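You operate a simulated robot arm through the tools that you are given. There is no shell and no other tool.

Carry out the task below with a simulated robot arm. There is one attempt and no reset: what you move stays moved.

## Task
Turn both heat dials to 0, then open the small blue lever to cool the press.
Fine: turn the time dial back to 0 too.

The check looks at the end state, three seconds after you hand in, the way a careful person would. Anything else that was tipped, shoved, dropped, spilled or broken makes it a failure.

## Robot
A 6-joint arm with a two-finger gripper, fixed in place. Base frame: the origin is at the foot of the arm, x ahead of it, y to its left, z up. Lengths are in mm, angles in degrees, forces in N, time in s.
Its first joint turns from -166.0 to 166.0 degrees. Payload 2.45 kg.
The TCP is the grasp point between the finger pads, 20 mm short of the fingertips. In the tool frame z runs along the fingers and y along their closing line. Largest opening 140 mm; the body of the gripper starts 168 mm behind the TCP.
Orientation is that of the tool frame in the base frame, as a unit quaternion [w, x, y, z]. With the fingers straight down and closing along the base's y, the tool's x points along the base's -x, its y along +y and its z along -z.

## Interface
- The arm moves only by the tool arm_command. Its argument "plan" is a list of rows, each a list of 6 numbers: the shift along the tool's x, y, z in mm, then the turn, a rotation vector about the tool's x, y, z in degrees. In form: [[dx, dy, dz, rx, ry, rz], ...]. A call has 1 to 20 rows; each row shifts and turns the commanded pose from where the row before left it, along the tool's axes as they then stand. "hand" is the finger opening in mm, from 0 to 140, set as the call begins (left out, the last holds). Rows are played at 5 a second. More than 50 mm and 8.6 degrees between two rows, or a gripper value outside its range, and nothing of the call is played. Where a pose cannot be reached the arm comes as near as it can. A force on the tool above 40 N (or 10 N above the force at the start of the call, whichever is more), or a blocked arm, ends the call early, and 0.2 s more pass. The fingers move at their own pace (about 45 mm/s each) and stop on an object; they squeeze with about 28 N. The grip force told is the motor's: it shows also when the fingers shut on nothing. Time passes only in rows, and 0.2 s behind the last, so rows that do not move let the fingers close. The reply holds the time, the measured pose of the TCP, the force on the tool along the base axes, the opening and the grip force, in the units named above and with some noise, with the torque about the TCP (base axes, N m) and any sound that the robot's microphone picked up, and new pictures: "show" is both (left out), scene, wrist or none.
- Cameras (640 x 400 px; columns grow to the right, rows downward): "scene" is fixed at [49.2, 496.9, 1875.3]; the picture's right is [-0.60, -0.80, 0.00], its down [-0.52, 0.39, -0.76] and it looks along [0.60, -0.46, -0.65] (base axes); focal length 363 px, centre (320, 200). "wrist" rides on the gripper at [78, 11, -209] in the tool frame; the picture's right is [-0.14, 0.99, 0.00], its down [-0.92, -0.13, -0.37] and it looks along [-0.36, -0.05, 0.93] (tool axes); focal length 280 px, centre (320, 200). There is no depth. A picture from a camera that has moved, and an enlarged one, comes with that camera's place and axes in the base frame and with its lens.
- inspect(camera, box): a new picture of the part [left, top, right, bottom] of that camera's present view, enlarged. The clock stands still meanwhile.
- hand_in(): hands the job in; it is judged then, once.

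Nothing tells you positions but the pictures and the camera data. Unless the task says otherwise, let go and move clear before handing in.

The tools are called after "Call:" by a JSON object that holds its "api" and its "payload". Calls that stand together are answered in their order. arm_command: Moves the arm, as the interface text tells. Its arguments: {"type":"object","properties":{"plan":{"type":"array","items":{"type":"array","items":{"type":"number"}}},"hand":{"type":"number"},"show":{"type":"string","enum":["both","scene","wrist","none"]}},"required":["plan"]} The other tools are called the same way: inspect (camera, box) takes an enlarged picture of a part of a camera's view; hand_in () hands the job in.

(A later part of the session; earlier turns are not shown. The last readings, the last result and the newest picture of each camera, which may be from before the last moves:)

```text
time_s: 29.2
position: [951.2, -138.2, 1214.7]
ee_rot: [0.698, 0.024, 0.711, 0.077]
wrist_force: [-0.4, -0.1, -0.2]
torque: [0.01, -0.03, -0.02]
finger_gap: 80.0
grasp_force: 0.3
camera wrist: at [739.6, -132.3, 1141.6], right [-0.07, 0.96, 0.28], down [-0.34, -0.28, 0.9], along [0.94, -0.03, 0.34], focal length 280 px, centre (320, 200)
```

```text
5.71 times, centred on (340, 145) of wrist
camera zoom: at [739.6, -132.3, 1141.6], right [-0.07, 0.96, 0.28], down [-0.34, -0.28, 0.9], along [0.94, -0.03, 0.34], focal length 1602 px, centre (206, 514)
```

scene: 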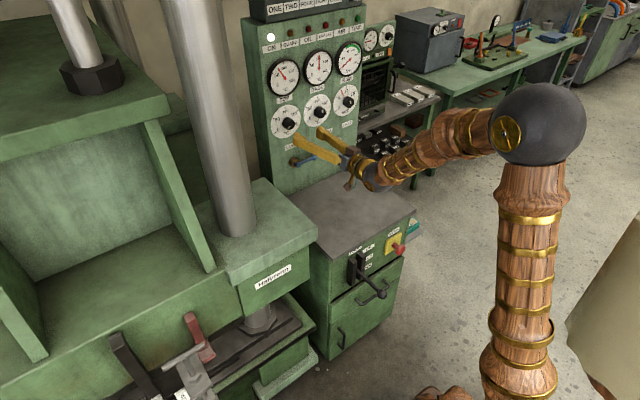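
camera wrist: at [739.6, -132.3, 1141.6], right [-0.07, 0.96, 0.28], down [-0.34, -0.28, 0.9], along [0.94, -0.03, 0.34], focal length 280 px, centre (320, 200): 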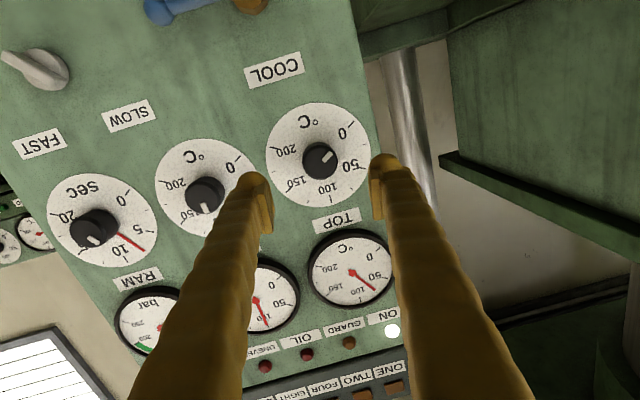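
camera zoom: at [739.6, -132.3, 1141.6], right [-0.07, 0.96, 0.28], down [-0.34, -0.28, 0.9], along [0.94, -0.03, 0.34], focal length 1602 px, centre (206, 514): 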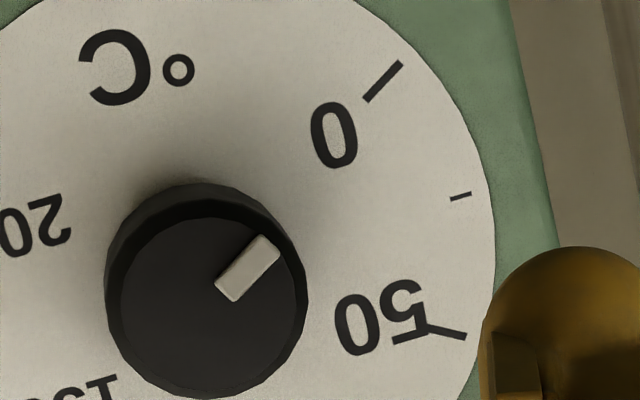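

TOP is confirmed at 0. Next I'll square the tool up, move sideways to the BASE dial (y≈-274), and pre-rotate to about +84°.

Call:
{"api": "arm_command", "payload": {"plan": [[0, 0, 0, 4.2, -1.31, 0], [-4.6, -33.7, 0, 0, 0, 0], [-4.6, -33.7, 0, 0, 0, 0], [-4.6, -33.7, 0, 0, 0, 0], [-4.6, -33.7, 0, 0, 0, 0], [0, 0, 5.4, 0, 0, 8.3], [0, 0, 5.4, 0, 0, 8.3], [0, 0, 5.4, 0, 0, 8.3], [0, 0, 5.4, 0, 0, 8.3], [0, 0, 5.4, 0, 0, 8.3], [0, 0, 5.4, 0, 0, 8.3], [0, 0, 5.4, 0, 0, 8.3], [0, 0, 5.4, 0, 0, 8.3], [0, 0, 5.4, 0, 0, 8.3], [0, 0, 0, 0, 0, 0]], "hand": 80, "show": "wrist"}}

Call:
{"api": "inspect", "payload": {"camera": "wrist", "box": [240, 90, 410, 250]}}

```text
time_s: 32.4
position: [1000.8, -274.4, 1214.9]
ee_rot: [0.53, 0.469, 0.529, 0.468]
wrist_force: [-0.1, 0.3, 0.1]
torque: [-0.01, 0.0, -0.01]
finger_gap: 80.0
grasp_force: 0.1
camera wrist: at [790.6, -195.2, 1215.3], right [0.0, -0.02, 1.0], down [-0.37, -0.93, -0.01], along [0.93, -0.37, -0.01], focal length 280 px, centre (320, 200)
```

wrist: 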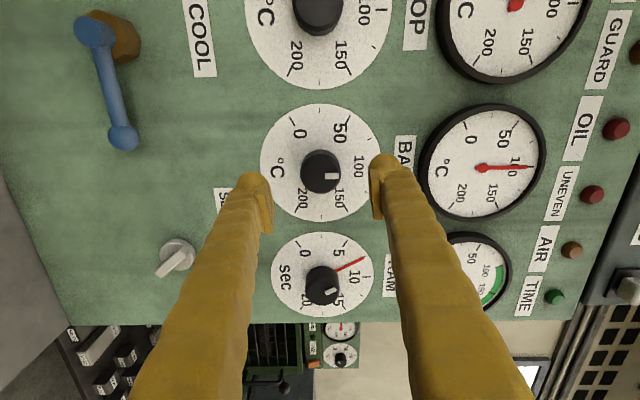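

```text
2.50 times, centred on (325, 170) of wrist
camera zoom: at [790.6, -195.2, 1215.3], right [0.0, -0.02, 1.0], down [-0.37, -0.93, -0.01], along [0.93, -0.37, -0.01], focal length 701 px, centre (308, 275)
```

zoom: 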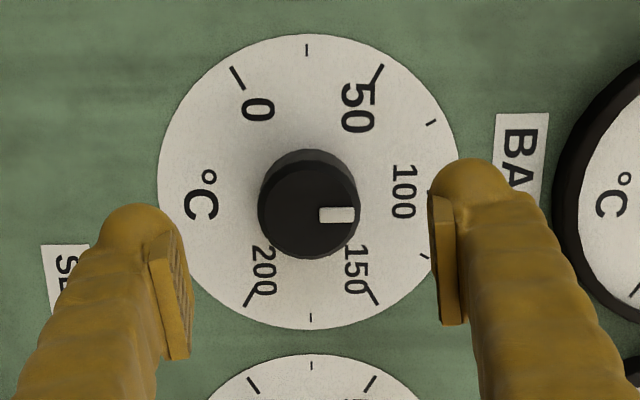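

The BASE knob is well centred, with its pointer at about 100, so it needs about 120°. I'll advance and grip.

Call:
{"api": "arm_command", "payload": {"plan": [[0, 0, 12, 0, 0, 0], [0, 0, 12, 0, 0, 0], [0, 0, 12, 0, 0, 0], [0, 0, 12, 0, 0, 0], [0, 0, 8, 0, 0, 0], [0, 0, 0, 0, 0, 0]], "hand": 80, "show": "none"}}

Call:
{"api": "inspect", "payload": {"camera": "wrist", "box": [240, 90, 410, 250]}}

```text
time_s: 33.8
position: [1056.6, -275.9, 1214.3]
ee_rot: [0.53, 0.469, 0.529, 0.468]
wrist_force: [-0.5, -0.3, 1.0]
torque: [0.01, 0.02, -0.02]
finger_gap: 79.8
grasp_force: 0.2
```

```text
2.50 times, centred on (325, 170) of wrist
camera zoom: at [846.5, -195.5, 1214.7], right [0.0, -0.01, 1.0], down [-0.37, -0.93, -0.01], along [0.93, -0.37, -0.01], focal length 701 px, centre (308, 275)
```

zoom: 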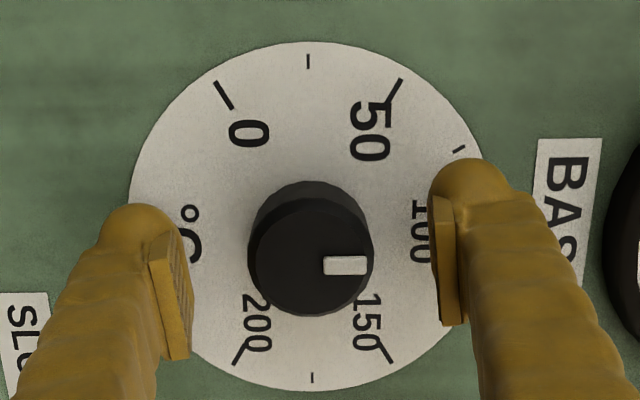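

Centring is within about 2 mm and along the pad width, so I'll close now.

Call:
{"api": "arm_command", "payload": {"plan": [[0, 0, 0, 0, 0, 0], [0, 0, 0, 0, 0, 0], [0, 0, 0, 0, 0, 0], [0, 0, 0, 0, 0, 0], [0, 0, 0, 0, 0, 0]], "hand": 20, "show": "none"}}

Call:
{"api": "arm_command", "payload": {"plan": [[0, 0, 0, 0, 0, -8], [0, 0, 0, 0, 0, -8], [0, 0, 0, 0, 0, -8], [0, 0, 0, 0, 0, -8], [0, 0, 0, 0, 0, 0]], "show": "wrist"}}

```text
time_s: 35.0
position: [1056.4, -274.7, 1215.4]
ee_rot: [0.531, 0.469, 0.529, 0.468]
wrist_force: [5.3, 0.8, 11.0]
torque: [-0.02, -0.09, 0.03]
finger_gap: 40.5
grasp_force: 45.2
```

```text
time_s: 36.2
position: [1057.2, -274.6, 1214.9]
ee_rot: [0.639, 0.304, 0.638, 0.302]
wrist_force: [1.0, -3.5, 11.0]
torque: [-0.04, -0.11, -0.04]
finger_gap: 40.5
grasp_force: 44.7
camera wrist: at [846.4, -207.0, 1173.1], right [0.0, 0.52, 0.85], down [-0.37, -0.79, 0.48], along [0.93, -0.32, 0.19], focal length 280 px, centre (320, 200)
```

wrist: 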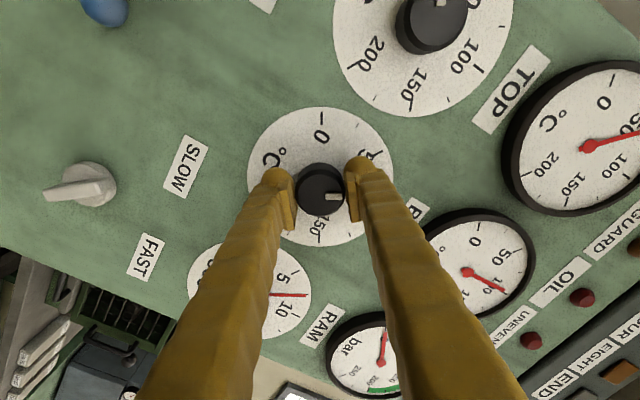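

The BASE knob is turning cleanly with low forces. I'll continue the stroke.

Call:
{"api": "arm_command", "payload": {"plan": [[0, 0, 0, 0, 0, -8], [0, 0, 0, 0, 0, -8], [0, 0, 0, 0, 0, -8], [0, 0, 0, 0, 0, -8], [0, 0, 0, 0, 0, -8], [0, 0, 0, 0, 0, -8], [0, 0, 0, 0, 0, 0]], "show": "wrist"}}

```text
time_s: 37.8
position: [1055.9, -275.5, 1213.1]
ee_rot: [0.706, 0.02, 0.707, 0.017]
wrist_force: [9.8, -24.1, 6.9]
torque: [-0.01, -0.04, -0.14]
finger_gap: 40.5
grasp_force: 45.3
camera wrist: at [846.2, -260.0, 1136.4], right [0.0, 0.98, 0.19], down [-0.37, -0.17, 0.91], along [0.93, -0.07, 0.36], focal length 280 px, centre (320, 200)
```

wrist: 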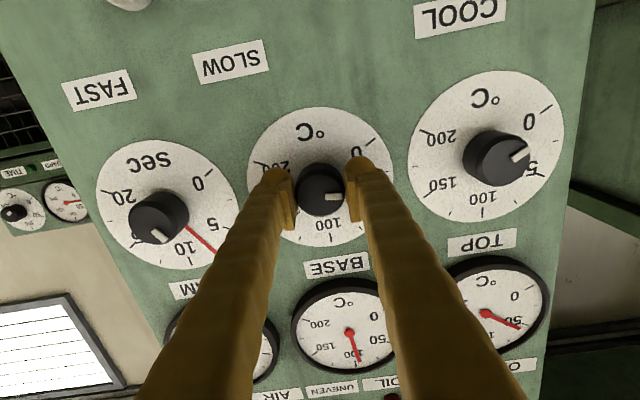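

About 80° is done and 40° remains. To stay away from the wrist limit I'll release, rotate back, and take a second stroke.

Call:
{"api": "arm_command", "payload": {"plan": [[0, 0, 0, 0, 0, 0], [0, 0, 0, 0, 0, 0], [0, 0, 0, 0, 0, 0], [0, 0, 0, 0, 0, 0]], "hand": 80, "show": "none"}}

Call:
{"api": "arm_command", "payload": {"plan": [[0, -0.8, 0, 0, 0, 8], [0, 0, 0, 0, 0, 8], [0, 0, 0, 0, 0, 8], [0, 0, 0, 0, 0, 8], [0, 0, 0, 0, 0, 8], [0, 0, 0, 0, 0, 8], [0, 0, 0, 0, 0, 8], [0, 0, 0, 0, 0, 0]], "show": "none"}}

Call:
{"api": "inspect", "payload": {"camera": "wrist", "box": [240, 90, 410, 250]}}

```text
time_s: 38.8
position: [1056.0, -273.9, 1214.4]
ee_rot: [0.707, 0.019, 0.707, 0.017]
wrist_force: [0.7, -0.1, -1.0]
torque: [0.02, -0.02, -0.01]
finger_gap: 80.0
grasp_force: 0.0
```

```text
time_s: 40.6
position: [1057.2, -275.5, 1215.1]
ee_rot: [0.616, 0.348, 0.616, 0.347]
wrist_force: [-0.5, 0.2, 0.3]
torque: [0.01, 0.0, 0.03]
finger_gap: 79.9
grasp_force: 0.0
```

```text
2.50 times, centred on (325, 170) of wrist
camera zoom: at [846.4, -202.3, 1183.2], right [0.0, 0.39, 0.92], down [-0.37, -0.85, 0.36], along [0.93, -0.34, 0.14], focal length 701 px, centre (308, 275)
```

zoom: 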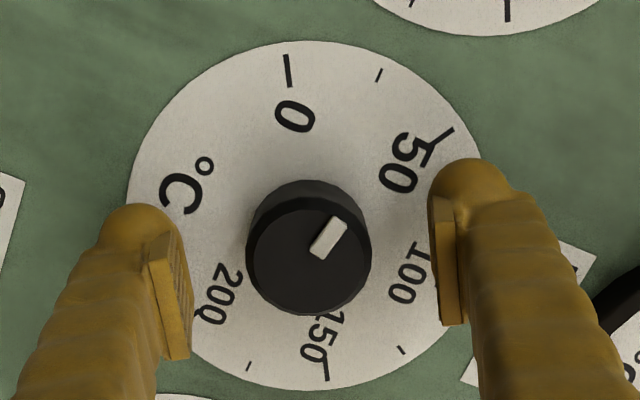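

About 43° remains. I'll grip again and finish the turn.

Call:
{"api": "arm_command", "payload": {"plan": [[0, 0, 0, 0, 0, 0], [0, 0, 0, 0, 0, 0], [0, 0, 0, 0, 0, 0], [0, 0, 0, 0, 0, 0], [0, 0, 0, 0, 0, 0]], "hand": 20, "show": "none"}}

Call:
{"api": "arm_command", "payload": {"plan": [[0, 0, 0, 0, 0, -8], [0, 0, 0, 0, 0, -8], [0, 0, 0, 0, 0, -8], [0, 0, 0, 0, 0, -8], [0, 0, 0, 0, 0, -4], [0, 0, 0, 0, 0, 0]], "show": "none"}}

Call:
{"api": "inspect", "payload": {"camera": "wrist", "box": [270, 90, 390, 210]}}

```text
time_s: 41.8
position: [1056.9, -275.4, 1214.9]
ee_rot: [0.616, 0.348, 0.616, 0.347]
wrist_force: [0.6, 1.2, 2.5]
torque: [-0.04, -0.03, 0.08]
finger_gap: 40.5
grasp_force: 45.2
```

```text
time_s: 43.2
position: [1056.2, -274.5, 1215.6]
ee_rot: [0.693, 0.14, 0.693, 0.141]
wrist_force: [2.5, 3.4, 4.9]
torque: [-0.02, 0.02, 0.05]
finger_gap: 40.5
grasp_force: 44.6
```

```text
3.33 times, centred on (330, 150) of wrist
camera zoom: at [846.3, -234.6, 1146.5], right [0.0, 0.86, 0.51], down [-0.37, -0.47, 0.8], along [0.93, -0.19, 0.32], focal length 935 px, centre (287, 367)
```

zoom: 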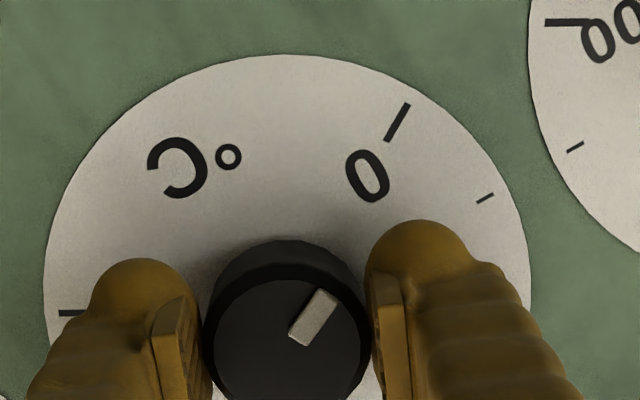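

About 5° remains. I'll step slowly and watch for the end stop.

Call:
{"api": "arm_command", "payload": {"plan": [[0, 0, 0, 0, 0, -2], [0, 0, 0, 0, 0, -2], [0, 0, 0, 0, 0, 0]], "show": "none"}}

Call:
{"api": "inspect", "payload": {"camera": "wrist", "box": [270, 90, 390, 210]}}

```text
time_s: 44.0
position: [1057.9, -273.5, 1214.7]
ee_rot: [0.698, 0.116, 0.698, 0.115]
wrist_force: [4.6, 3.4, 5.1]
torque: [0.0, -0.04, 0.04]
finger_gap: 40.5
grasp_force: 44.8
```

```text
3.33 times, centred on (330, 150) of wrist
camera zoom: at [846.3, -239.4, 1143.7], right [0.0, 0.89, 0.45], down [-0.37, -0.42, 0.83], along [0.93, -0.17, 0.33], focal length 935 px, centre (287, 367)
```

zoom: 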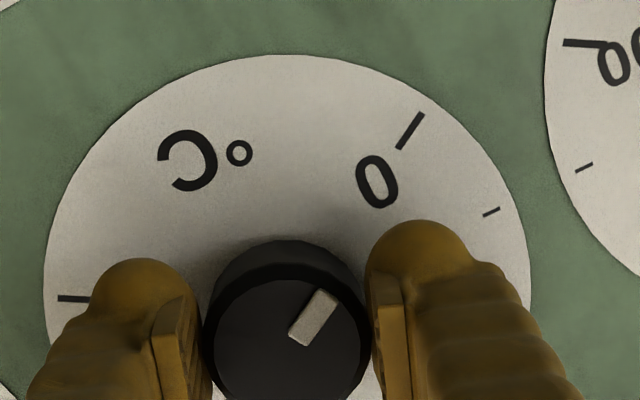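

Call:
{"api": "arm_command", "payload": {"plan": [[0, 0, 0, 0, 0, -1.5], [0, 0, 0, 0, 0, 0]], "show": "none"}}

Call:
{"api": "inspect", "payload": {"camera": "wrist", "box": [270, 90, 390, 210]}}

```text
time_s: 44.6
position: [1055.9, -275.2, 1214.4]
ee_rot: [0.699, 0.107, 0.699, 0.106]
wrist_force: [2.9, 2.4, 5.8]
torque: [0.31, -0.12, 0.01]
finger_gap: 40.7
grasp_force: 45.2
```

```text
3.33 times, centred on (330, 150) of wrist
camera zoom: at [846.3, -241.2, 1142.7], right [0.0, 0.9, 0.43], down [-0.37, -0.4, 0.84], along [0.93, -0.16, 0.33], focal length 935 px, centre (287, 367)
```

zoom: 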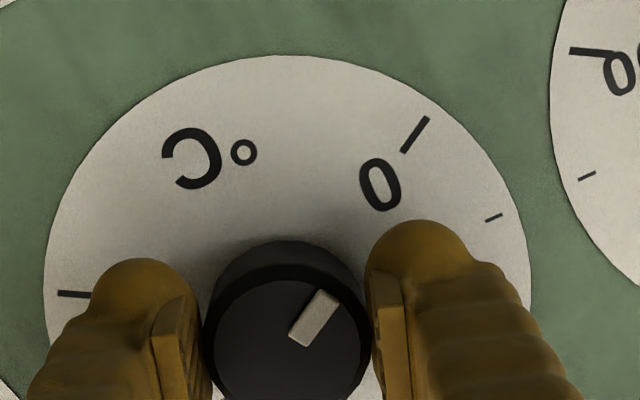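

Torque jumped to 0.31 N·m with the pointer aligned on 0, so BASE is at its end stop. I'll release, back off to verify, then move across to the time dial (y≈-419) and pre-rotate.

Call:
{"api": "arm_command", "payload": {"plan": [[0, 0, 0, 0, 0, 0], [0, 0, 0, 0, 0, 0], [0, 0, 0, 0, 0, 0], [0, 0, 0, 0, 0, 0]], "hand": 80, "show": "none"}}

Call:
{"api": "arm_command", "payload": {"plan": [[0, 0, -15, 0, 0, 0], [0, 0, -20, 0, 0, 0], [0, 0, -25, 0, 0, 0], [0, 0, -10, 0, 0, 0], [-10.8, -34.5, 0, 0, 0, 0], [-10.8, -34.5, 0, 0, 0, 0], [-10.8, -34.5, 0, 0, 0, 0], [-10.8, -34.5, 0, 0, 0, 0], [0, 0, 0, 0, 0, 8], [0, 0, 0, 0, 0, 8], [0, 0, 0, 0, 0, 8], [0, 0, 0, 0, 0, 8], [0, 0, 0, 0, 0, 8], [0, 0, 0, 0, 0, 8], [0, 0, 0, 0, 0, 8], [0, 0, 0, 0, 0, 8], [0, 0, 0, 0, 0, 8], [0, 0, 0, 0, 0, 0]], "show": "both"}}

Call:
{"api": "inspect", "payload": {"camera": "wrist", "box": [240, 50, 410, 250]}}

Call:
{"api": "inspect", "payload": {"camera": "scene", "box": [260, 40, 370, 145]}}

```text
time_s: 45.6
position: [1055.5, -275.1, 1215.7]
ee_rot: [0.699, 0.108, 0.699, 0.106]
wrist_force: [0.0, -0.2, -1.3]
torque: [0.0, -0.02, -0.02]
finger_gap: 79.8
grasp_force: 0.1
```

```text
time_s: 49.4
position: [985.8, -419.8, 1214.1]
ee_rot: [0.504, 0.498, 0.501, 0.497]
wrist_force: [0.7, -0.6, 0.6]
torque: [0.03, 0.0, -0.02]
finger_gap: 79.9
grasp_force: 0.1
camera wrist: at [776.1, -341.3, 1224.1], right [0.0, -0.13, 0.99], down [-0.37, -0.92, -0.12], along [0.93, -0.37, -0.05], focal length 280 px, centre (320, 200)
```

scene: 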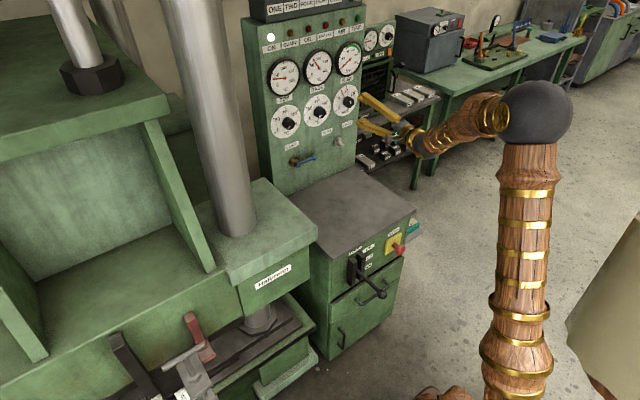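
wrist: 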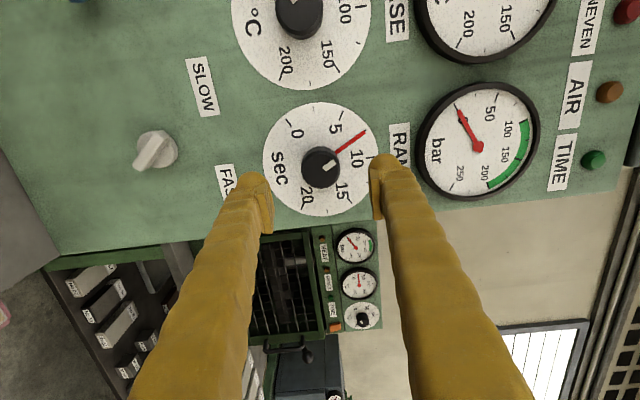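

```text
2.00 times, centred on (325, 150) of wrist
camera zoom: at [776.1, -341.3, 1224.1], right [0.0, -0.13, 0.99], down [-0.37, -0.92, -0.12], along [0.93, -0.37, -0.05], focal length 561 px, centre (310, 300)
```

zoom: 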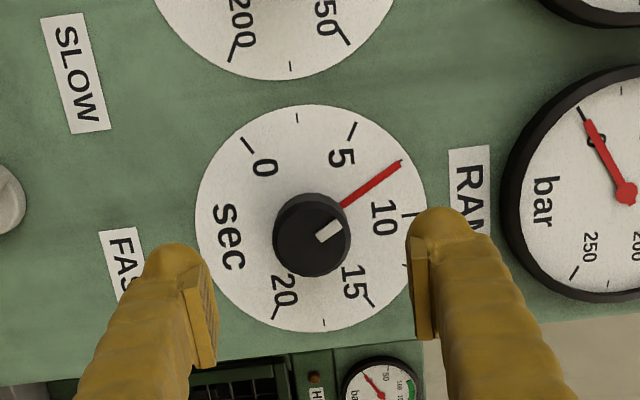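

```text
3.81 times, centred on (315, 92) of scene
camera zoom: at [49.2, 496.9, 1875.3], right [-0.6, -0.8, 0.0], down [-0.52, 0.39, -0.76], along [0.6, -0.46, -0.65], focal length 1384 px, centre (339, 610)
```

zoom: 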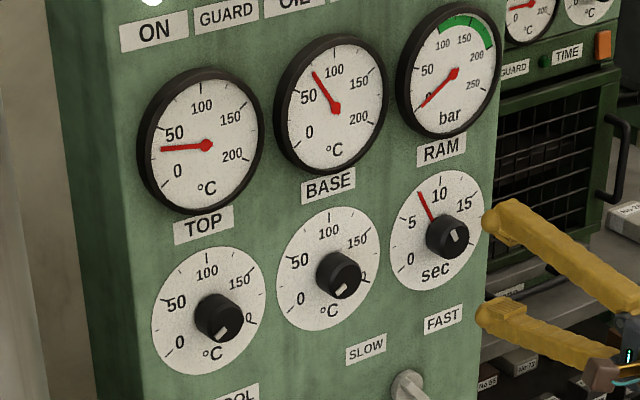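

Both heat dials are verified at 0 and their gauges are falling. The time knob is centred between the fingers, with the pointer and red needle both at about 8. I'll advance to grip it.

Call:
{"api": "arm_command", "payload": {"plan": [[0, 0, 14, 0, 0, 0], [0, 0, 14, 0, 0, 0], [0, 0, 14, 0, 0, 0], [0, 0, 14, 0, 0, 0], [0, 0, 13.5, 0, 0, 0], [0, 0, 0, 0, 0, 0]], "hand": 80, "show": "none"}}

Call:
{"api": "inspect", "payload": {"camera": "wrist", "box": [240, 90, 410, 250]}}

```text
time_s: 50.8
position: [1057.0, -420.0, 1213.6]
ee_rot: [0.503, 0.498, 0.503, 0.497]
wrist_force: [-0.2, 0.2, 0.2]
torque: [-0.01, 0.01, -0.01]
finger_gap: 80.0
grasp_force: 0.0
```

```text
2.50 times, centred on (325, 170) of wrist
camera zoom: at [845.7, -341.4, 1223.6], right [0.0, -0.13, 0.99], down [-0.37, -0.92, -0.12], along [0.93, -0.37, -0.05], focal length 701 px, centre (308, 275)
```

zoom: 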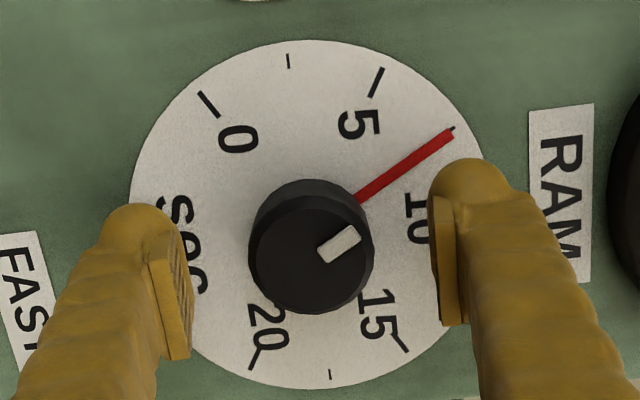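

Well centred. I'll close and begin turning the time knob counter-clockwise, which needs about 92°.

Call:
{"api": "arm_command", "payload": {"plan": [[0, 0, 0, 0, 0, 0], [0, 0, 0, 0, 0, 0], [0, 0, 0, 0, 0, 0], [0, 0, 0, 0, 0, 0], [0, 0, 0, 0, 0, 0]], "hand": 20, "show": "none"}}

Call:
{"api": "arm_command", "payload": {"plan": [[0, 0, 0, 0, 0, -8], [0, 0, 0, 0, 0, -8], [0, 0, 0, 0, 0, -8], [0, 0, 0, 0, 0, -8], [0, 0, 0, 0, 0, -8], [0, 0, 0, 0, 0, 0]], "show": "wrist"}}

```text
time_s: 52.0
position: [1056.7, -420.0, 1215.7]
ee_rot: [0.503, 0.498, 0.503, 0.497]
wrist_force: [7.6, -2.1, 12.1]
torque: [0.02, -0.11, 0.0]
finger_gap: 40.6
grasp_force: 44.9
```

```text
time_s: 53.4
position: [1056.4, -420.7, 1214.6]
ee_rot: [0.643, 0.295, 0.642, 0.295]
wrist_force: [3.0, -4.3, 18.0]
torque: [-0.02, -0.17, -0.05]
finger_gap: 40.5
grasp_force: 44.5
camera wrist: at [845.5, -353.4, 1171.5], right [0.0, 0.54, 0.84], down [-0.37, -0.78, 0.5], along [0.93, -0.31, 0.2], focal length 280 px, centre (320, 200)
```

wrist: 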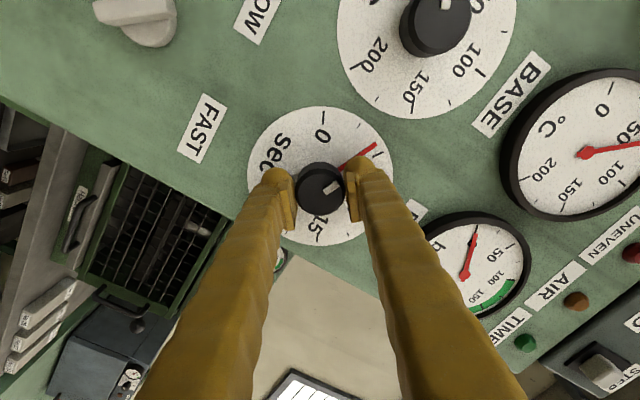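

The needle turns with the knob. I'll relieve the small side force and continue.

Call:
{"api": "arm_command", "payload": {"plan": [[0, 0.8, 0, 0, 0, -8], [0, 0, 0, 0, 0, -8], [0, 0, 0, 0, 0, -8], [0, 0, 0, 0, 0, -8], [0, 0, 0, 0, 0, 0]], "show": "wrist"}}

Call:
{"api": "inspect", "payload": {"camera": "wrist", "box": [270, 90, 390, 210]}}

```text
time_s: 54.6
position: [1055.4, -419.6, 1214.8]
ee_rot: [0.699, 0.108, 0.699, 0.107]
wrist_force: [-0.1, -17.3, 9.1]
torque: [-0.02, -0.04, -0.13]
finger_gap: 40.4
grasp_force: 45.0
camera wrist: at [845.4, -386.0, 1142.9], right [0.0, 0.9, 0.43], down [-0.37, -0.4, 0.84], along [0.93, -0.16, 0.33], focal length 280 px, centre (320, 200)
```

wrist: 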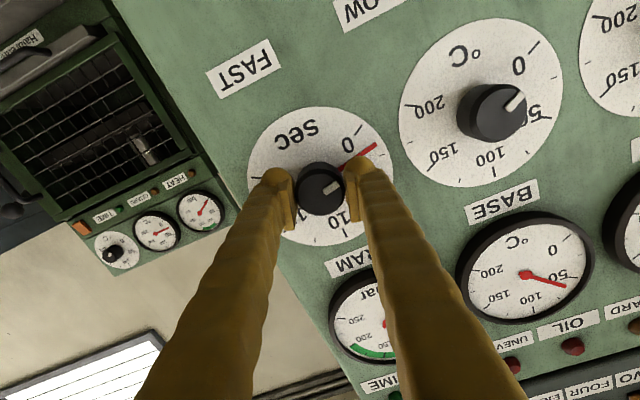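

```text
3.33 times, centred on (330, 150) of wrist
camera zoom: at [845.4, -386.0, 1142.9], right [0.0, 0.9, 0.43], down [-0.37, -0.4, 0.84], along [0.93, -0.16, 0.33], focal length 935 px, centre (287, 367)
```

zoom: 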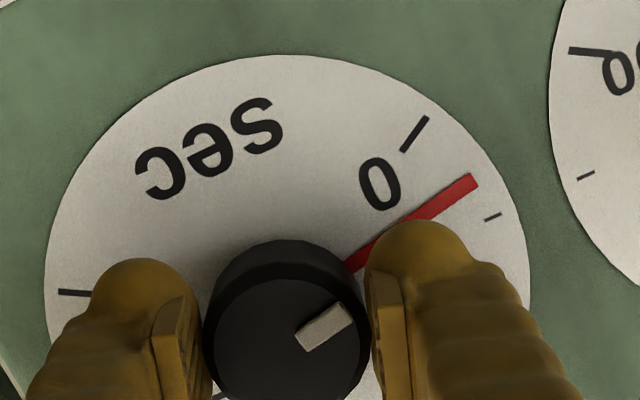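

About 21° remains. I'll re-grip with more roll margin for the final part.

Call:
{"api": "arm_command", "payload": {"plan": [[0, 0, 0, 0, 0, 0], [0, 0, 0, 0, 0, 0], [0, 0, 0, 0, 0, 0], [0, 0, 0, 0, 0, 0]], "hand": 80, "show": "none"}}

Call:
{"api": "arm_command", "payload": {"plan": [[0, -0.7, 0, 0, 0, 8], [0, 0, 0, 0, 0, 8], [0, 0, 0, 0, 0, 8], [0, 0, 0, 0, 0, 8], [0, 0, 0, 0, 0, 8], [0, 0, 0, 0, 0, 0]], "show": "none"}}

Call:
{"api": "inspect", "payload": {"camera": "wrist", "box": [240, 90, 410, 250]}}

Call:
{"api": "arm_command", "payload": {"plan": [[0, 0, 0, 0, 0, 0], [0, 0, 0, 0, 0, 0], [0, 0, 0, 0, 0, 0], [0, 0, 0, 0, 0, 0], [0, 0, 0, 0, 0, 0]], "hand": 20, "show": "none"}}

```text
time_s: 55.6
position: [1056.1, -418.9, 1214.2]
ee_rot: [0.699, 0.107, 0.699, 0.107]
wrist_force: [-0.4, -0.2, 0.3]
torque: [0.01, 0.04, -0.01]
finger_gap: 79.9
grasp_force: 0.1
```

```text
time_s: 57.0
position: [1054.8, -420.3, 1214.1]
ee_rot: [0.62, 0.341, 0.62, 0.339]
wrist_force: [-0.4, -0.5, -0.3]
torque: [0.02, -0.04, -0.03]
finger_gap: 80.1
grasp_force: 0.1
```

```text
2.50 times, centred on (325, 170) of wrist
camera zoom: at [845.7, -348.1, 1181.5], right [0.0, 0.42, 0.91], down [-0.37, -0.84, 0.39], along [0.93, -0.34, 0.15], focal length 701 px, centre (308, 275)
```

zoom: 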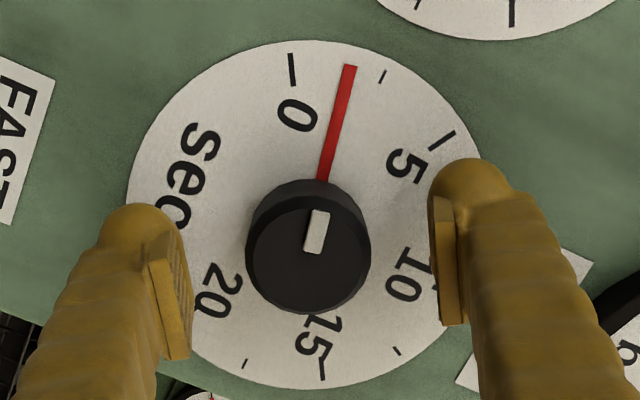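

```text
time_s: 58.2
position: [1055.3, -420.3, 1213.8]
ee_rot: [0.621, 0.339, 0.62, 0.34]
wrist_force: [0.0, -0.2, 1.0]
torque: [0.0, -0.02, 0.0]
finger_gap: 40.5
grasp_force: 45.0
```

The grip force is balanced, and the needle is about 21° from the 0 tick. I'll turn 18° and then make fine steps.

Call:
{"api": "arm_command", "payload": {"plan": [[0, 0, 0, 0, 0, -6], [0, 0, 0, 0, 0, -6], [0, 0, 0, 0, 0, -6], [0, 0, 0, 0, 0, 0]], "show": "none"}}

Call:
{"api": "inspect", "payload": {"camera": "wrist", "box": [270, 90, 390, 210]}}

Call:
{"api": "arm_command", "payload": {"plan": [[0, 0, 0, 0, 0, -1.5], [0, 0, 0, 0, 0, 0]], "show": "none"}}

Call:
{"api": "inspect", "payload": {"camera": "wrist", "box": [270, 90, 390, 210]}}

```text
time_s: 59.2
position: [1056.1, -420.3, 1214.0]
ee_rot: [0.666, 0.239, 0.666, 0.238]
wrist_force: [0.9, -2.9, 2.6]
torque: [-0.01, -0.05, -0.07]
finger_gap: 40.6
grasp_force: 45.1
```

```text
3.33 times, centred on (330, 150) of wrist
camera zoom: at [845.7, -361.8, 1160.8], right [0.0, 0.68, 0.73], down [-0.37, -0.68, 0.63], along [0.93, -0.27, 0.25], focal length 935 px, centre (287, 367)
```

zoom: 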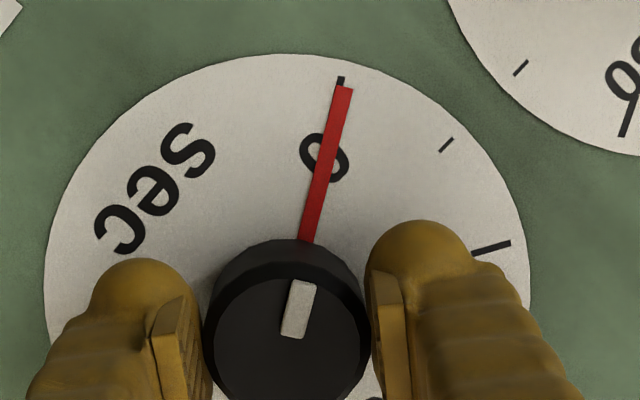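

```text
time_s: 59.8
position: [1055.2, -420.2, 1214.9]
ee_rot: [0.669, 0.23, 0.669, 0.228]
wrist_force: [4.6, -4.8, 4.9]
torque: [0.33, -0.12, -0.13]
finger_gap: 40.6
grasp_force: 45.0
```

```text
3.33 times, centred on (330, 150) of wrist
camera zoom: at [845.7, -363.2, 1159.3], right [0.0, 0.7, 0.72], down [-0.37, -0.67, 0.65], along [0.93, -0.27, 0.26], focal length 935 px, centre (287, 367)
```

zoom: 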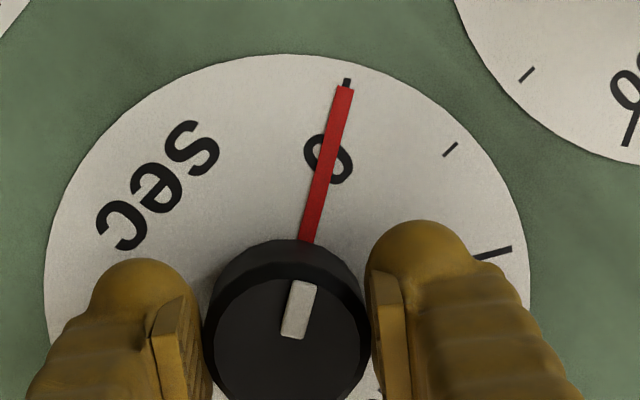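

Torque of 0.33 N·m at the end stop with the needle on the 0 tick, so the time dial is at 0. I'll release, back off, and move in front of the blue lever for a close look.

Call:
{"api": "arm_command", "payload": {"plan": [[0, 0, 0, 0, 0, 0], [0, 0, 0, 0, 0, 0], [0, 0, 0, 0, 0, 0], [0, 0, 0, 0, 0, 0]], "hand": 80, "show": "none"}}

Call:
{"api": "arm_command", "payload": {"plan": [[0, 0, -20, 0, 0, 0], [0, 0, -20, 0, 0, 0], [0, 0, -20, 0, 0, 0], [0, 0, -20, 0, 0, 0], [37.8, 5.84, 0, 0, 0, 0], [37.8, 5.84, 0, 0, 0, 0], [37.8, 5.84, 0, 0, 0, 0], [37.8, 5.84, 0, 0, 0, 0], [37.8, 5.84, 0, 0, 0, 0], [37.8, 5.84, 0, 0, 0, 0], [37.8, 5.84, 0, 0, 0, 0], [0, 0, 0, 0, 0, 0]], "show": "both"}}

Call:
{"api": "inspect", "payload": {"camera": "scene", "box": [260, 40, 370, 145]}}

Call:
{"api": "inspect", "payload": {"camera": "wrist", "box": [240, 60, 420, 260]}}

```text
time_s: 60.8
position: [1056.0, -420.3, 1213.6]
ee_rot: [0.669, 0.231, 0.669, 0.229]
wrist_force: [-0.1, -0.6, 0.6]
torque: [0.01, 0.03, -0.01]
finger_gap: 80.0
grasp_force: 0.2
```

```text
time_s: 63.4
position: [976.7, -224.7, 1032.0]
ee_rot: [0.669, 0.231, 0.669, 0.228]
wrist_force: [-0.8, 0.3, -0.6]
torque: [-0.01, 0.0, -0.02]
finger_gap: 79.9
grasp_force: 0.1
camera wrist: at [766.0, -167.7, 976.0], right [0.0, 0.7, 0.72], down [-0.37, -0.67, 0.65], along [0.93, -0.27, 0.26], focal length 280 px, centre (320, 200)
```

scene: 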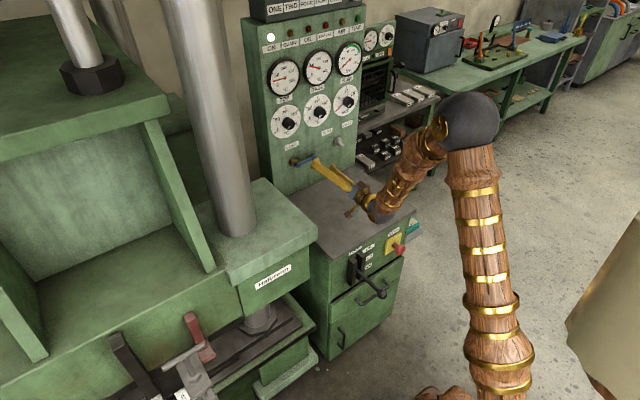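
wrist: 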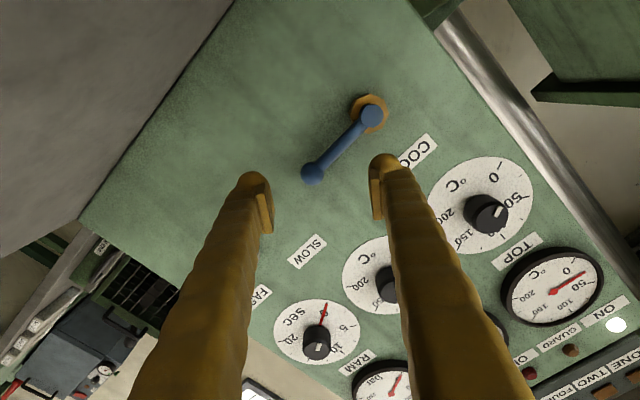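

```text
3.81 times, centred on (315, 92) of scene
camera zoom: at [49.2, 496.9, 1875.3], right [-0.6, -0.8, 0.0], down [-0.52, 0.39, -0.76], along [0.6, -0.46, -0.65], focal length 1384 px, centre (339, 610)
```

zoom: 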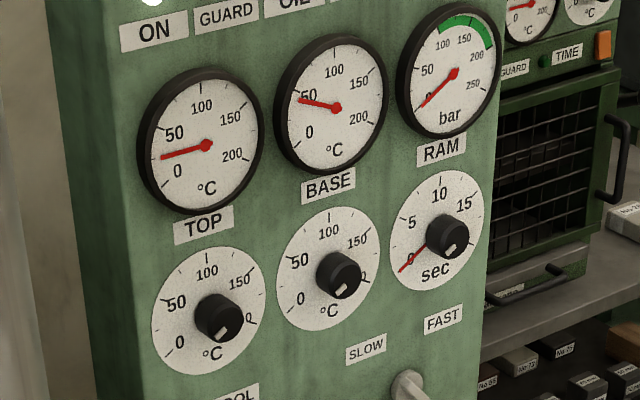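

```text
2.00 times, centred on (330, 160) of wrist
camera zoom: at [766.0, -167.7, 976.0], right [0.0, 0.7, 0.72], down [-0.37, -0.67, 0.65], along [0.93, -0.27, 0.26], focal length 561 px, centre (300, 280)
```

zoom: 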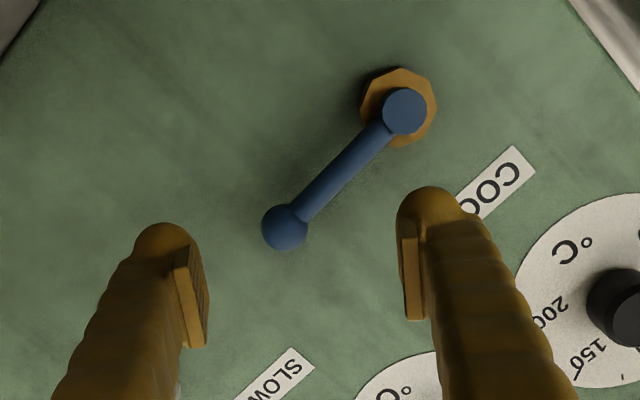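

All three dials read 0 and the gauges keep dropping. The lever pivot is near (y≈-151, z≈1029) and the rod points toward -y at x≈1055. I'll roll to put the fingers above and below the rod and line up with it.

Call:
{"api": "arm_command", "payload": {"plan": [[0, 0, 0, 0, 0, 7.44], [0, 0, 0, 0, 0, 7.44], [0, 0, 0, 0, 0, 7.44], [0, 0, 0, 0, 0, 7.44], [0, 0, 0, 0, 0, 7.44], [0, 0, 0, 0, 0, 7.44], [0, 0, 0, 0, 0, 7.44], [25, -2, 0, 0, 0, 0], [0, 0, 0, 0, 5, 0], [0, 0, 0, 0, 0, 0]], "hand": 44, "show": "both"}}

Call:
{"api": "inspect", "payload": {"camera": "wrist", "box": [220, 60, 420, 260]}}

```text
time_s: 65.6
position: [975.7, -198.8, 1029.6]
ee_rot: [0.478, 0.478, 0.521, 0.52]
wrist_force: [-0.7, -0.4, -0.1]
torque: [0.03, -0.01, 0.01]
finger_gap: 44.2
grasp_force: 0.0
camera wrist: at [759.6, -140.1, 1039.5], right [0.01, -0.14, 0.99], down [-0.29, -0.95, -0.13], along [0.96, -0.28, -0.05], focal length 280 px, centre (320, 200)
```

scene: 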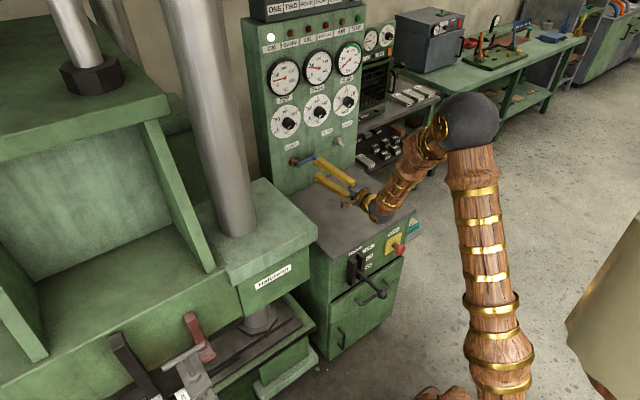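
wrist: 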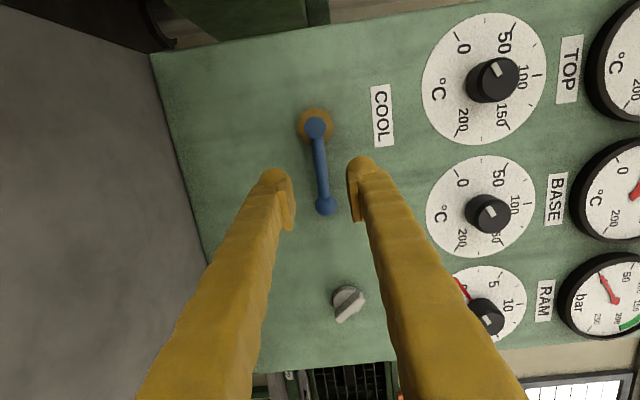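

```text
2.00 times, centred on (320, 160) of wrist
camera zoom: at [759.6, -140.1, 1039.5], right [0.01, -0.14, 0.99], down [-0.29, -0.95, -0.13], along [0.96, -0.28, -0.05], focal length 561 px, centre (320, 280)
```

zoom: 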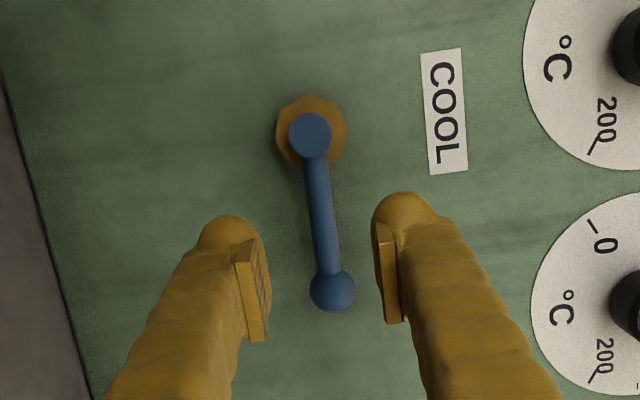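

The rod is aligned between the fingers. I'll move in so the fingertips straddle it between the hub and the ball.

Call:
{"api": "arm_command", "payload": {"plan": [[-7.5, 0, 0, 0, 0, 0], [0, 0, 15, 0, 0, 0], [0, 0, 15, 0, 0, 0], [0, 0, 15, 0, 0, 0], [0, 0, 15, 0, 0, 0], [0, 0, 12, 0, 0, 0], [0, 0, 0, 0, 0, 0]], "hand": 44, "show": "both"}}

Call:
{"api": "inspect", "payload": {"camera": "wrist", "box": [220, 60, 420, 260]}}

Call:
{"api": "inspect", "payload": {"camera": "scene", "box": [280, 130, 360, 200]}}

```text
time_s: 67.2
position: [1048.9, -202.5, 1028.8]
ee_rot: [0.478, 0.479, 0.521, 0.521]
wrist_force: [0.8, -0.1, 0.0]
torque: [-0.02, -0.03, 0.0]
finger_gap: 43.9
grasp_force: 0.0
camera wrist: at [832.5, -141.8, 1039.3], right [0.01, -0.14, 0.99], down [-0.29, -0.95, -0.13], along [0.96, -0.28, -0.05], focal length 280 px, centre (320, 200)
```

scene: 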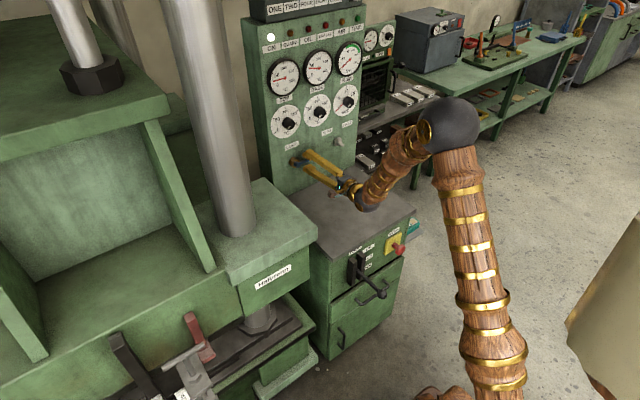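
wrist: 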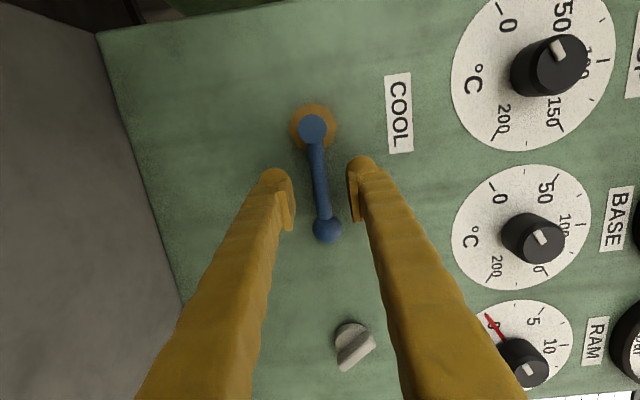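

```text
2.00 times, centred on (320, 160) of wrist
camera zoom: at [832.5, -141.8, 1039.3], right [0.01, -0.14, 0.99], down [-0.29, -0.95, -0.13], along [0.96, -0.28, -0.05], focal length 561 px, centre (320, 280)
```

zoom: 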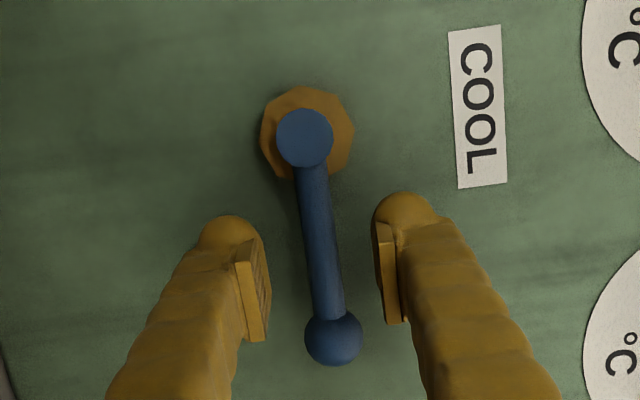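

```text
5.71 times, centred on (320, 165) of scene
camera zoom: at [49.2, 496.9, 1875.3], right [-0.6, -0.8, 0.0], down [-0.52, 0.39, -0.76], along [0.6, -0.46, -0.65], focal length 2075 px, centre (320, 400)
```

zoom: 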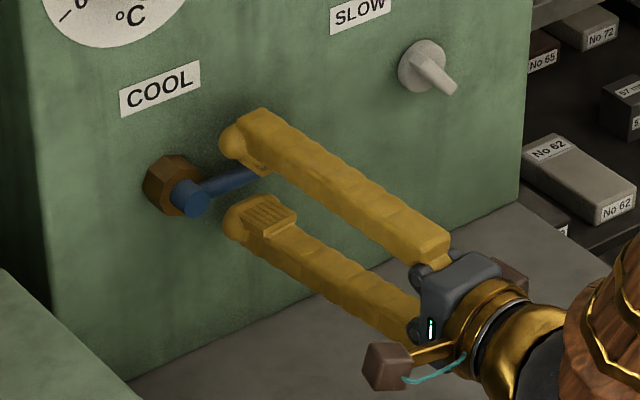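

The straddle looks right: one finger above and one below the rod. I'll narrow the gap and gently try turning the lever down a little, watching the force.

Call:
{"api": "arm_command", "payload": {"plan": [[0, 0, 0, 0, 0, 0], [0, 0, 0, 0, 0, 0], [0, 0, 0, 0, 0, 0]], "hand": 26, "show": "none"}}

Call:
{"api": "arm_command", "payload": {"plan": [[0.2, -3.5, 0, 0, 0, 4], [0.2, -3.5, 0, 0, 0, 4], [0.2, -3.5, 0, 0, 0, 4], [0, 0, 0, 0, 0, 0]], "show": "wrist"}}

Call:
{"api": "inspect", "payload": {"camera": "wrist", "box": [220, 60, 420, 260]}}

```text
time_s: 68.0
position: [1049.0, -201.8, 1029.4]
ee_rot: [0.478, 0.478, 0.521, 0.522]
wrist_force: [0.2, -0.3, 0.0]
torque: [0.02, -0.01, -0.01]
finger_gap: 25.9
grasp_force: 0.0
```

```text
time_s: 69.0
position: [1047.7, -199.8, 1018.7]
ee_rot: [0.421, 0.53, 0.468, 0.568]
wrist_force: [-0.5, -0.5, 0.4]
torque: [-0.01, 0.01, -0.03]
finger_gap: 26.1
grasp_force: 0.2
camera wrist: at [832.5, -144.0, 1045.2], right [0.03, -0.34, 0.94], down [-0.29, -0.9, -0.32], along [0.96, -0.27, -0.13], focal length 280 px, centre (320, 200)
```

wrist: 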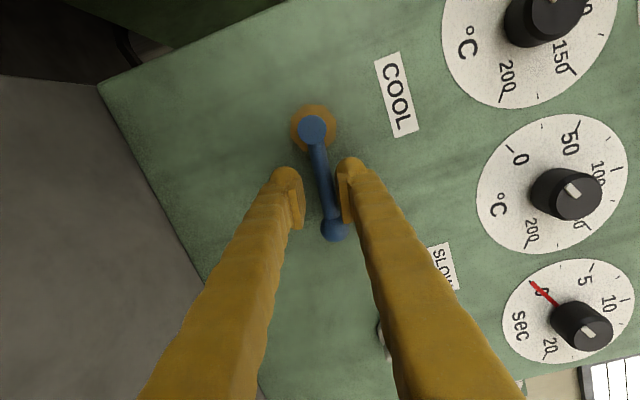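

```text
2.00 times, centred on (320, 160) of wrist
camera zoom: at [832.5, -144.0, 1045.2], right [0.03, -0.34, 0.94], down [-0.29, -0.9, -0.32], along [0.96, -0.27, -0.13], focal length 561 px, centre (320, 280)
```

zoom: 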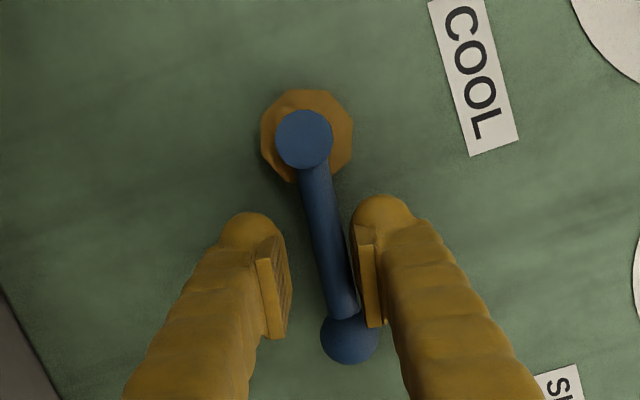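

The lever moves downward freely, now about 8° below horizontal, with almost no force. I'll keep following the arc downward in batches.

Call:
{"api": "arm_command", "payload": {"plan": [[0.5, -7.1, 0, 0, 0, 8], [0.5, -7.1, 0, 0, 0, 8], [0.5, -7.1, 0, 0, 0, 8], [0.5, -7.1, 0, 0, 0, 8], [0, 0, 0, 0, 0, 0]], "show": "wrist"}}

Call:
{"api": "inspect", "payload": {"camera": "wrist", "box": [220, 60, 420, 260]}}

```text
time_s: 70.2
position: [1046.9, -186.5, 993.7]
ee_rot: [0.247, 0.639, 0.304, 0.662]
wrist_force: [-0.4, -0.3, 0.6]
torque: [-0.03, -0.01, -0.03]
finger_gap: 26.3
grasp_force: 0.5
camera wrist: at [833.6, -156.7, 1055.5], right [0.07, -0.78, 0.62], down [-0.32, -0.6, -0.73], along [0.95, -0.15, -0.29], focal length 280 px, centre (320, 200)
```

wrist: 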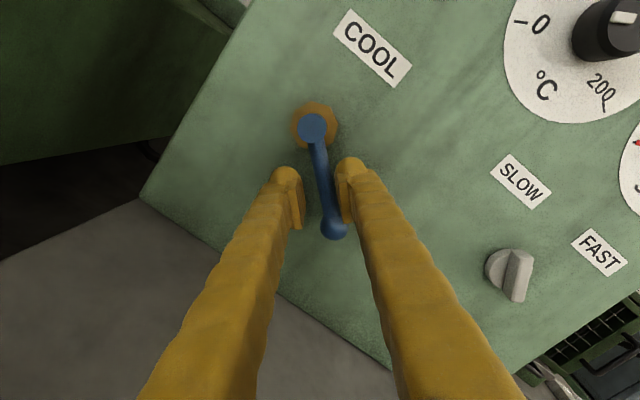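

```text
2.00 times, centred on (320, 160) of wrist
camera zoom: at [833.6, -156.7, 1055.5], right [0.07, -0.78, 0.62], down [-0.32, -0.6, -0.73], along [0.95, -0.15, -0.29], focal length 561 px, centre (320, 280)
```

zoom: 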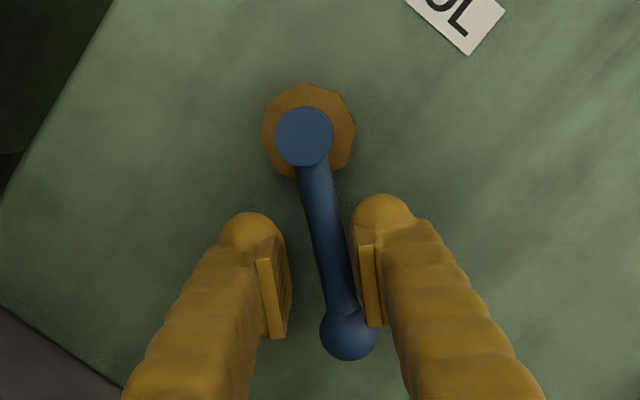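

The lever follows at about 40° down, still without resistance. I'll continue the arc.

Call:
{"api": "arm_command", "payload": {"plan": [[0.5, -7.1, 0, 0, 0, 8], [0.5, -7.1, 0, 0, 0, 8], [0.5, -7.1, 0, 0, 0, 8], [0.5, -7.1, 0, 0, 0, 8], [0, 0, 0, 0, 0, 0]], "show": "wrist"}}

Call:
{"api": "inspect", "payload": {"camera": "wrist", "box": [220, 60, 420, 260]}}

```text
time_s: 71.4
position: [1045.3, -163.1, 979.0]
ee_rot: [0.056, 0.698, 0.116, 0.705]
wrist_force: [-0.2, -1.3, -0.8]
torque: [-0.03, 0.03, 0.0]
finger_gap: 26.3
grasp_force: 0.2
camera wrist: at [835.2, -172.5, 1057.3], right [0.09, -0.99, 0.1], down [-0.36, -0.13, -0.92], along [0.93, 0.04, -0.37], focal length 280 px, centre (320, 200)
```

wrist: 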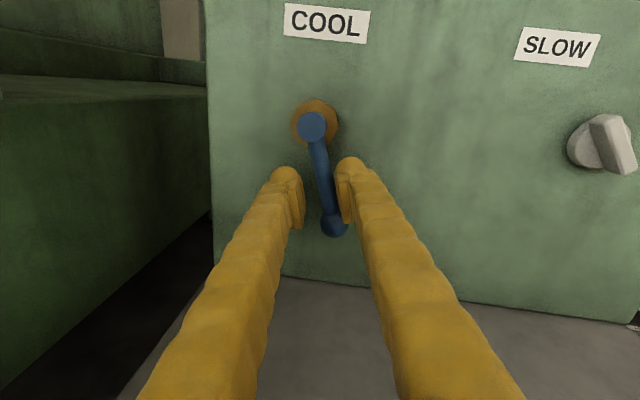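

```text
2.00 times, centred on (320, 160) of wrist
camera zoom: at [835.2, -172.5, 1057.3], right [0.09, -0.99, 0.1], down [-0.36, -0.13, -0.92], along [0.93, 0.04, -0.37], focal length 561 px, centre (320, 280)
```

zoom: 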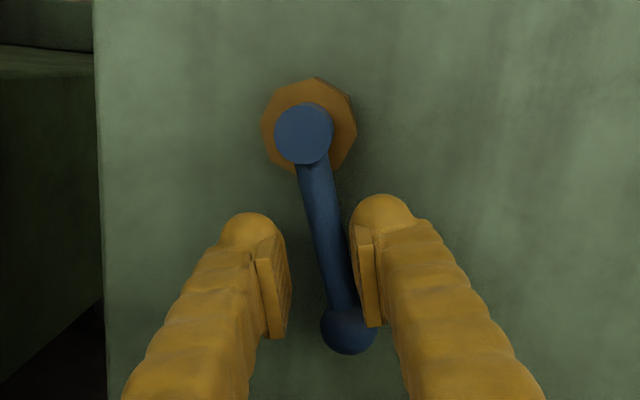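

Call:
{"api": "arm_command", "payload": {"plan": [[0.4, -5.4, 0, 0, 0, 6], [0.4, -5.4, 0, 0, 0, 6], [0.2, -2.7, 0, 0, 0, 3], [0, 0, 0, 0, 0, 0]], "show": "wrist"}}

Call:
{"api": "inspect", "payload": {"camera": "wrist", "box": [220, 60, 420, 260]}}

```text
time_s: 72.4
position: [1044.9, -149.0, 978.2]
ee_rot: [-0.036, 0.707, 0.024, 0.706]
wrist_force: [-0.1, -0.3, 0.0]
torque: [0.01, -0.01, -0.03]
finger_gap: 26.0
grasp_force: 0.2
camera wrist: at [836.0, -179.5, 1055.6], right [0.08, -0.98, -0.16], down [-0.38, 0.11, -0.92], along [0.92, 0.14, -0.36], focal length 280 px, centre (320, 200)
```

wrist: 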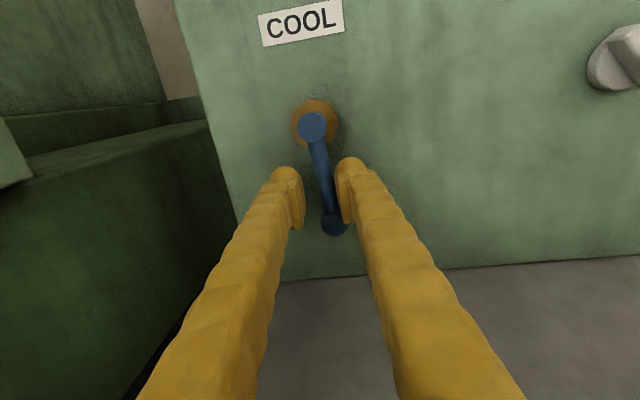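

```text
2.00 times, centred on (320, 160) of wrist
camera zoom: at [836.0, -179.5, 1055.6], right [0.08, -0.98, -0.16], down [-0.38, 0.11, -0.92], along [0.92, 0.14, -0.36], focal length 561 px, centre (320, 280)
```

zoom: 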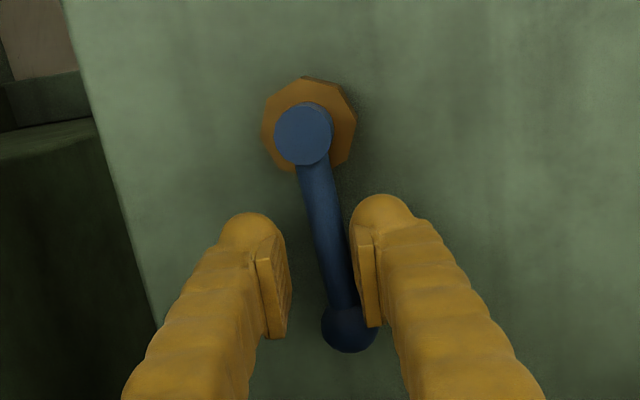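

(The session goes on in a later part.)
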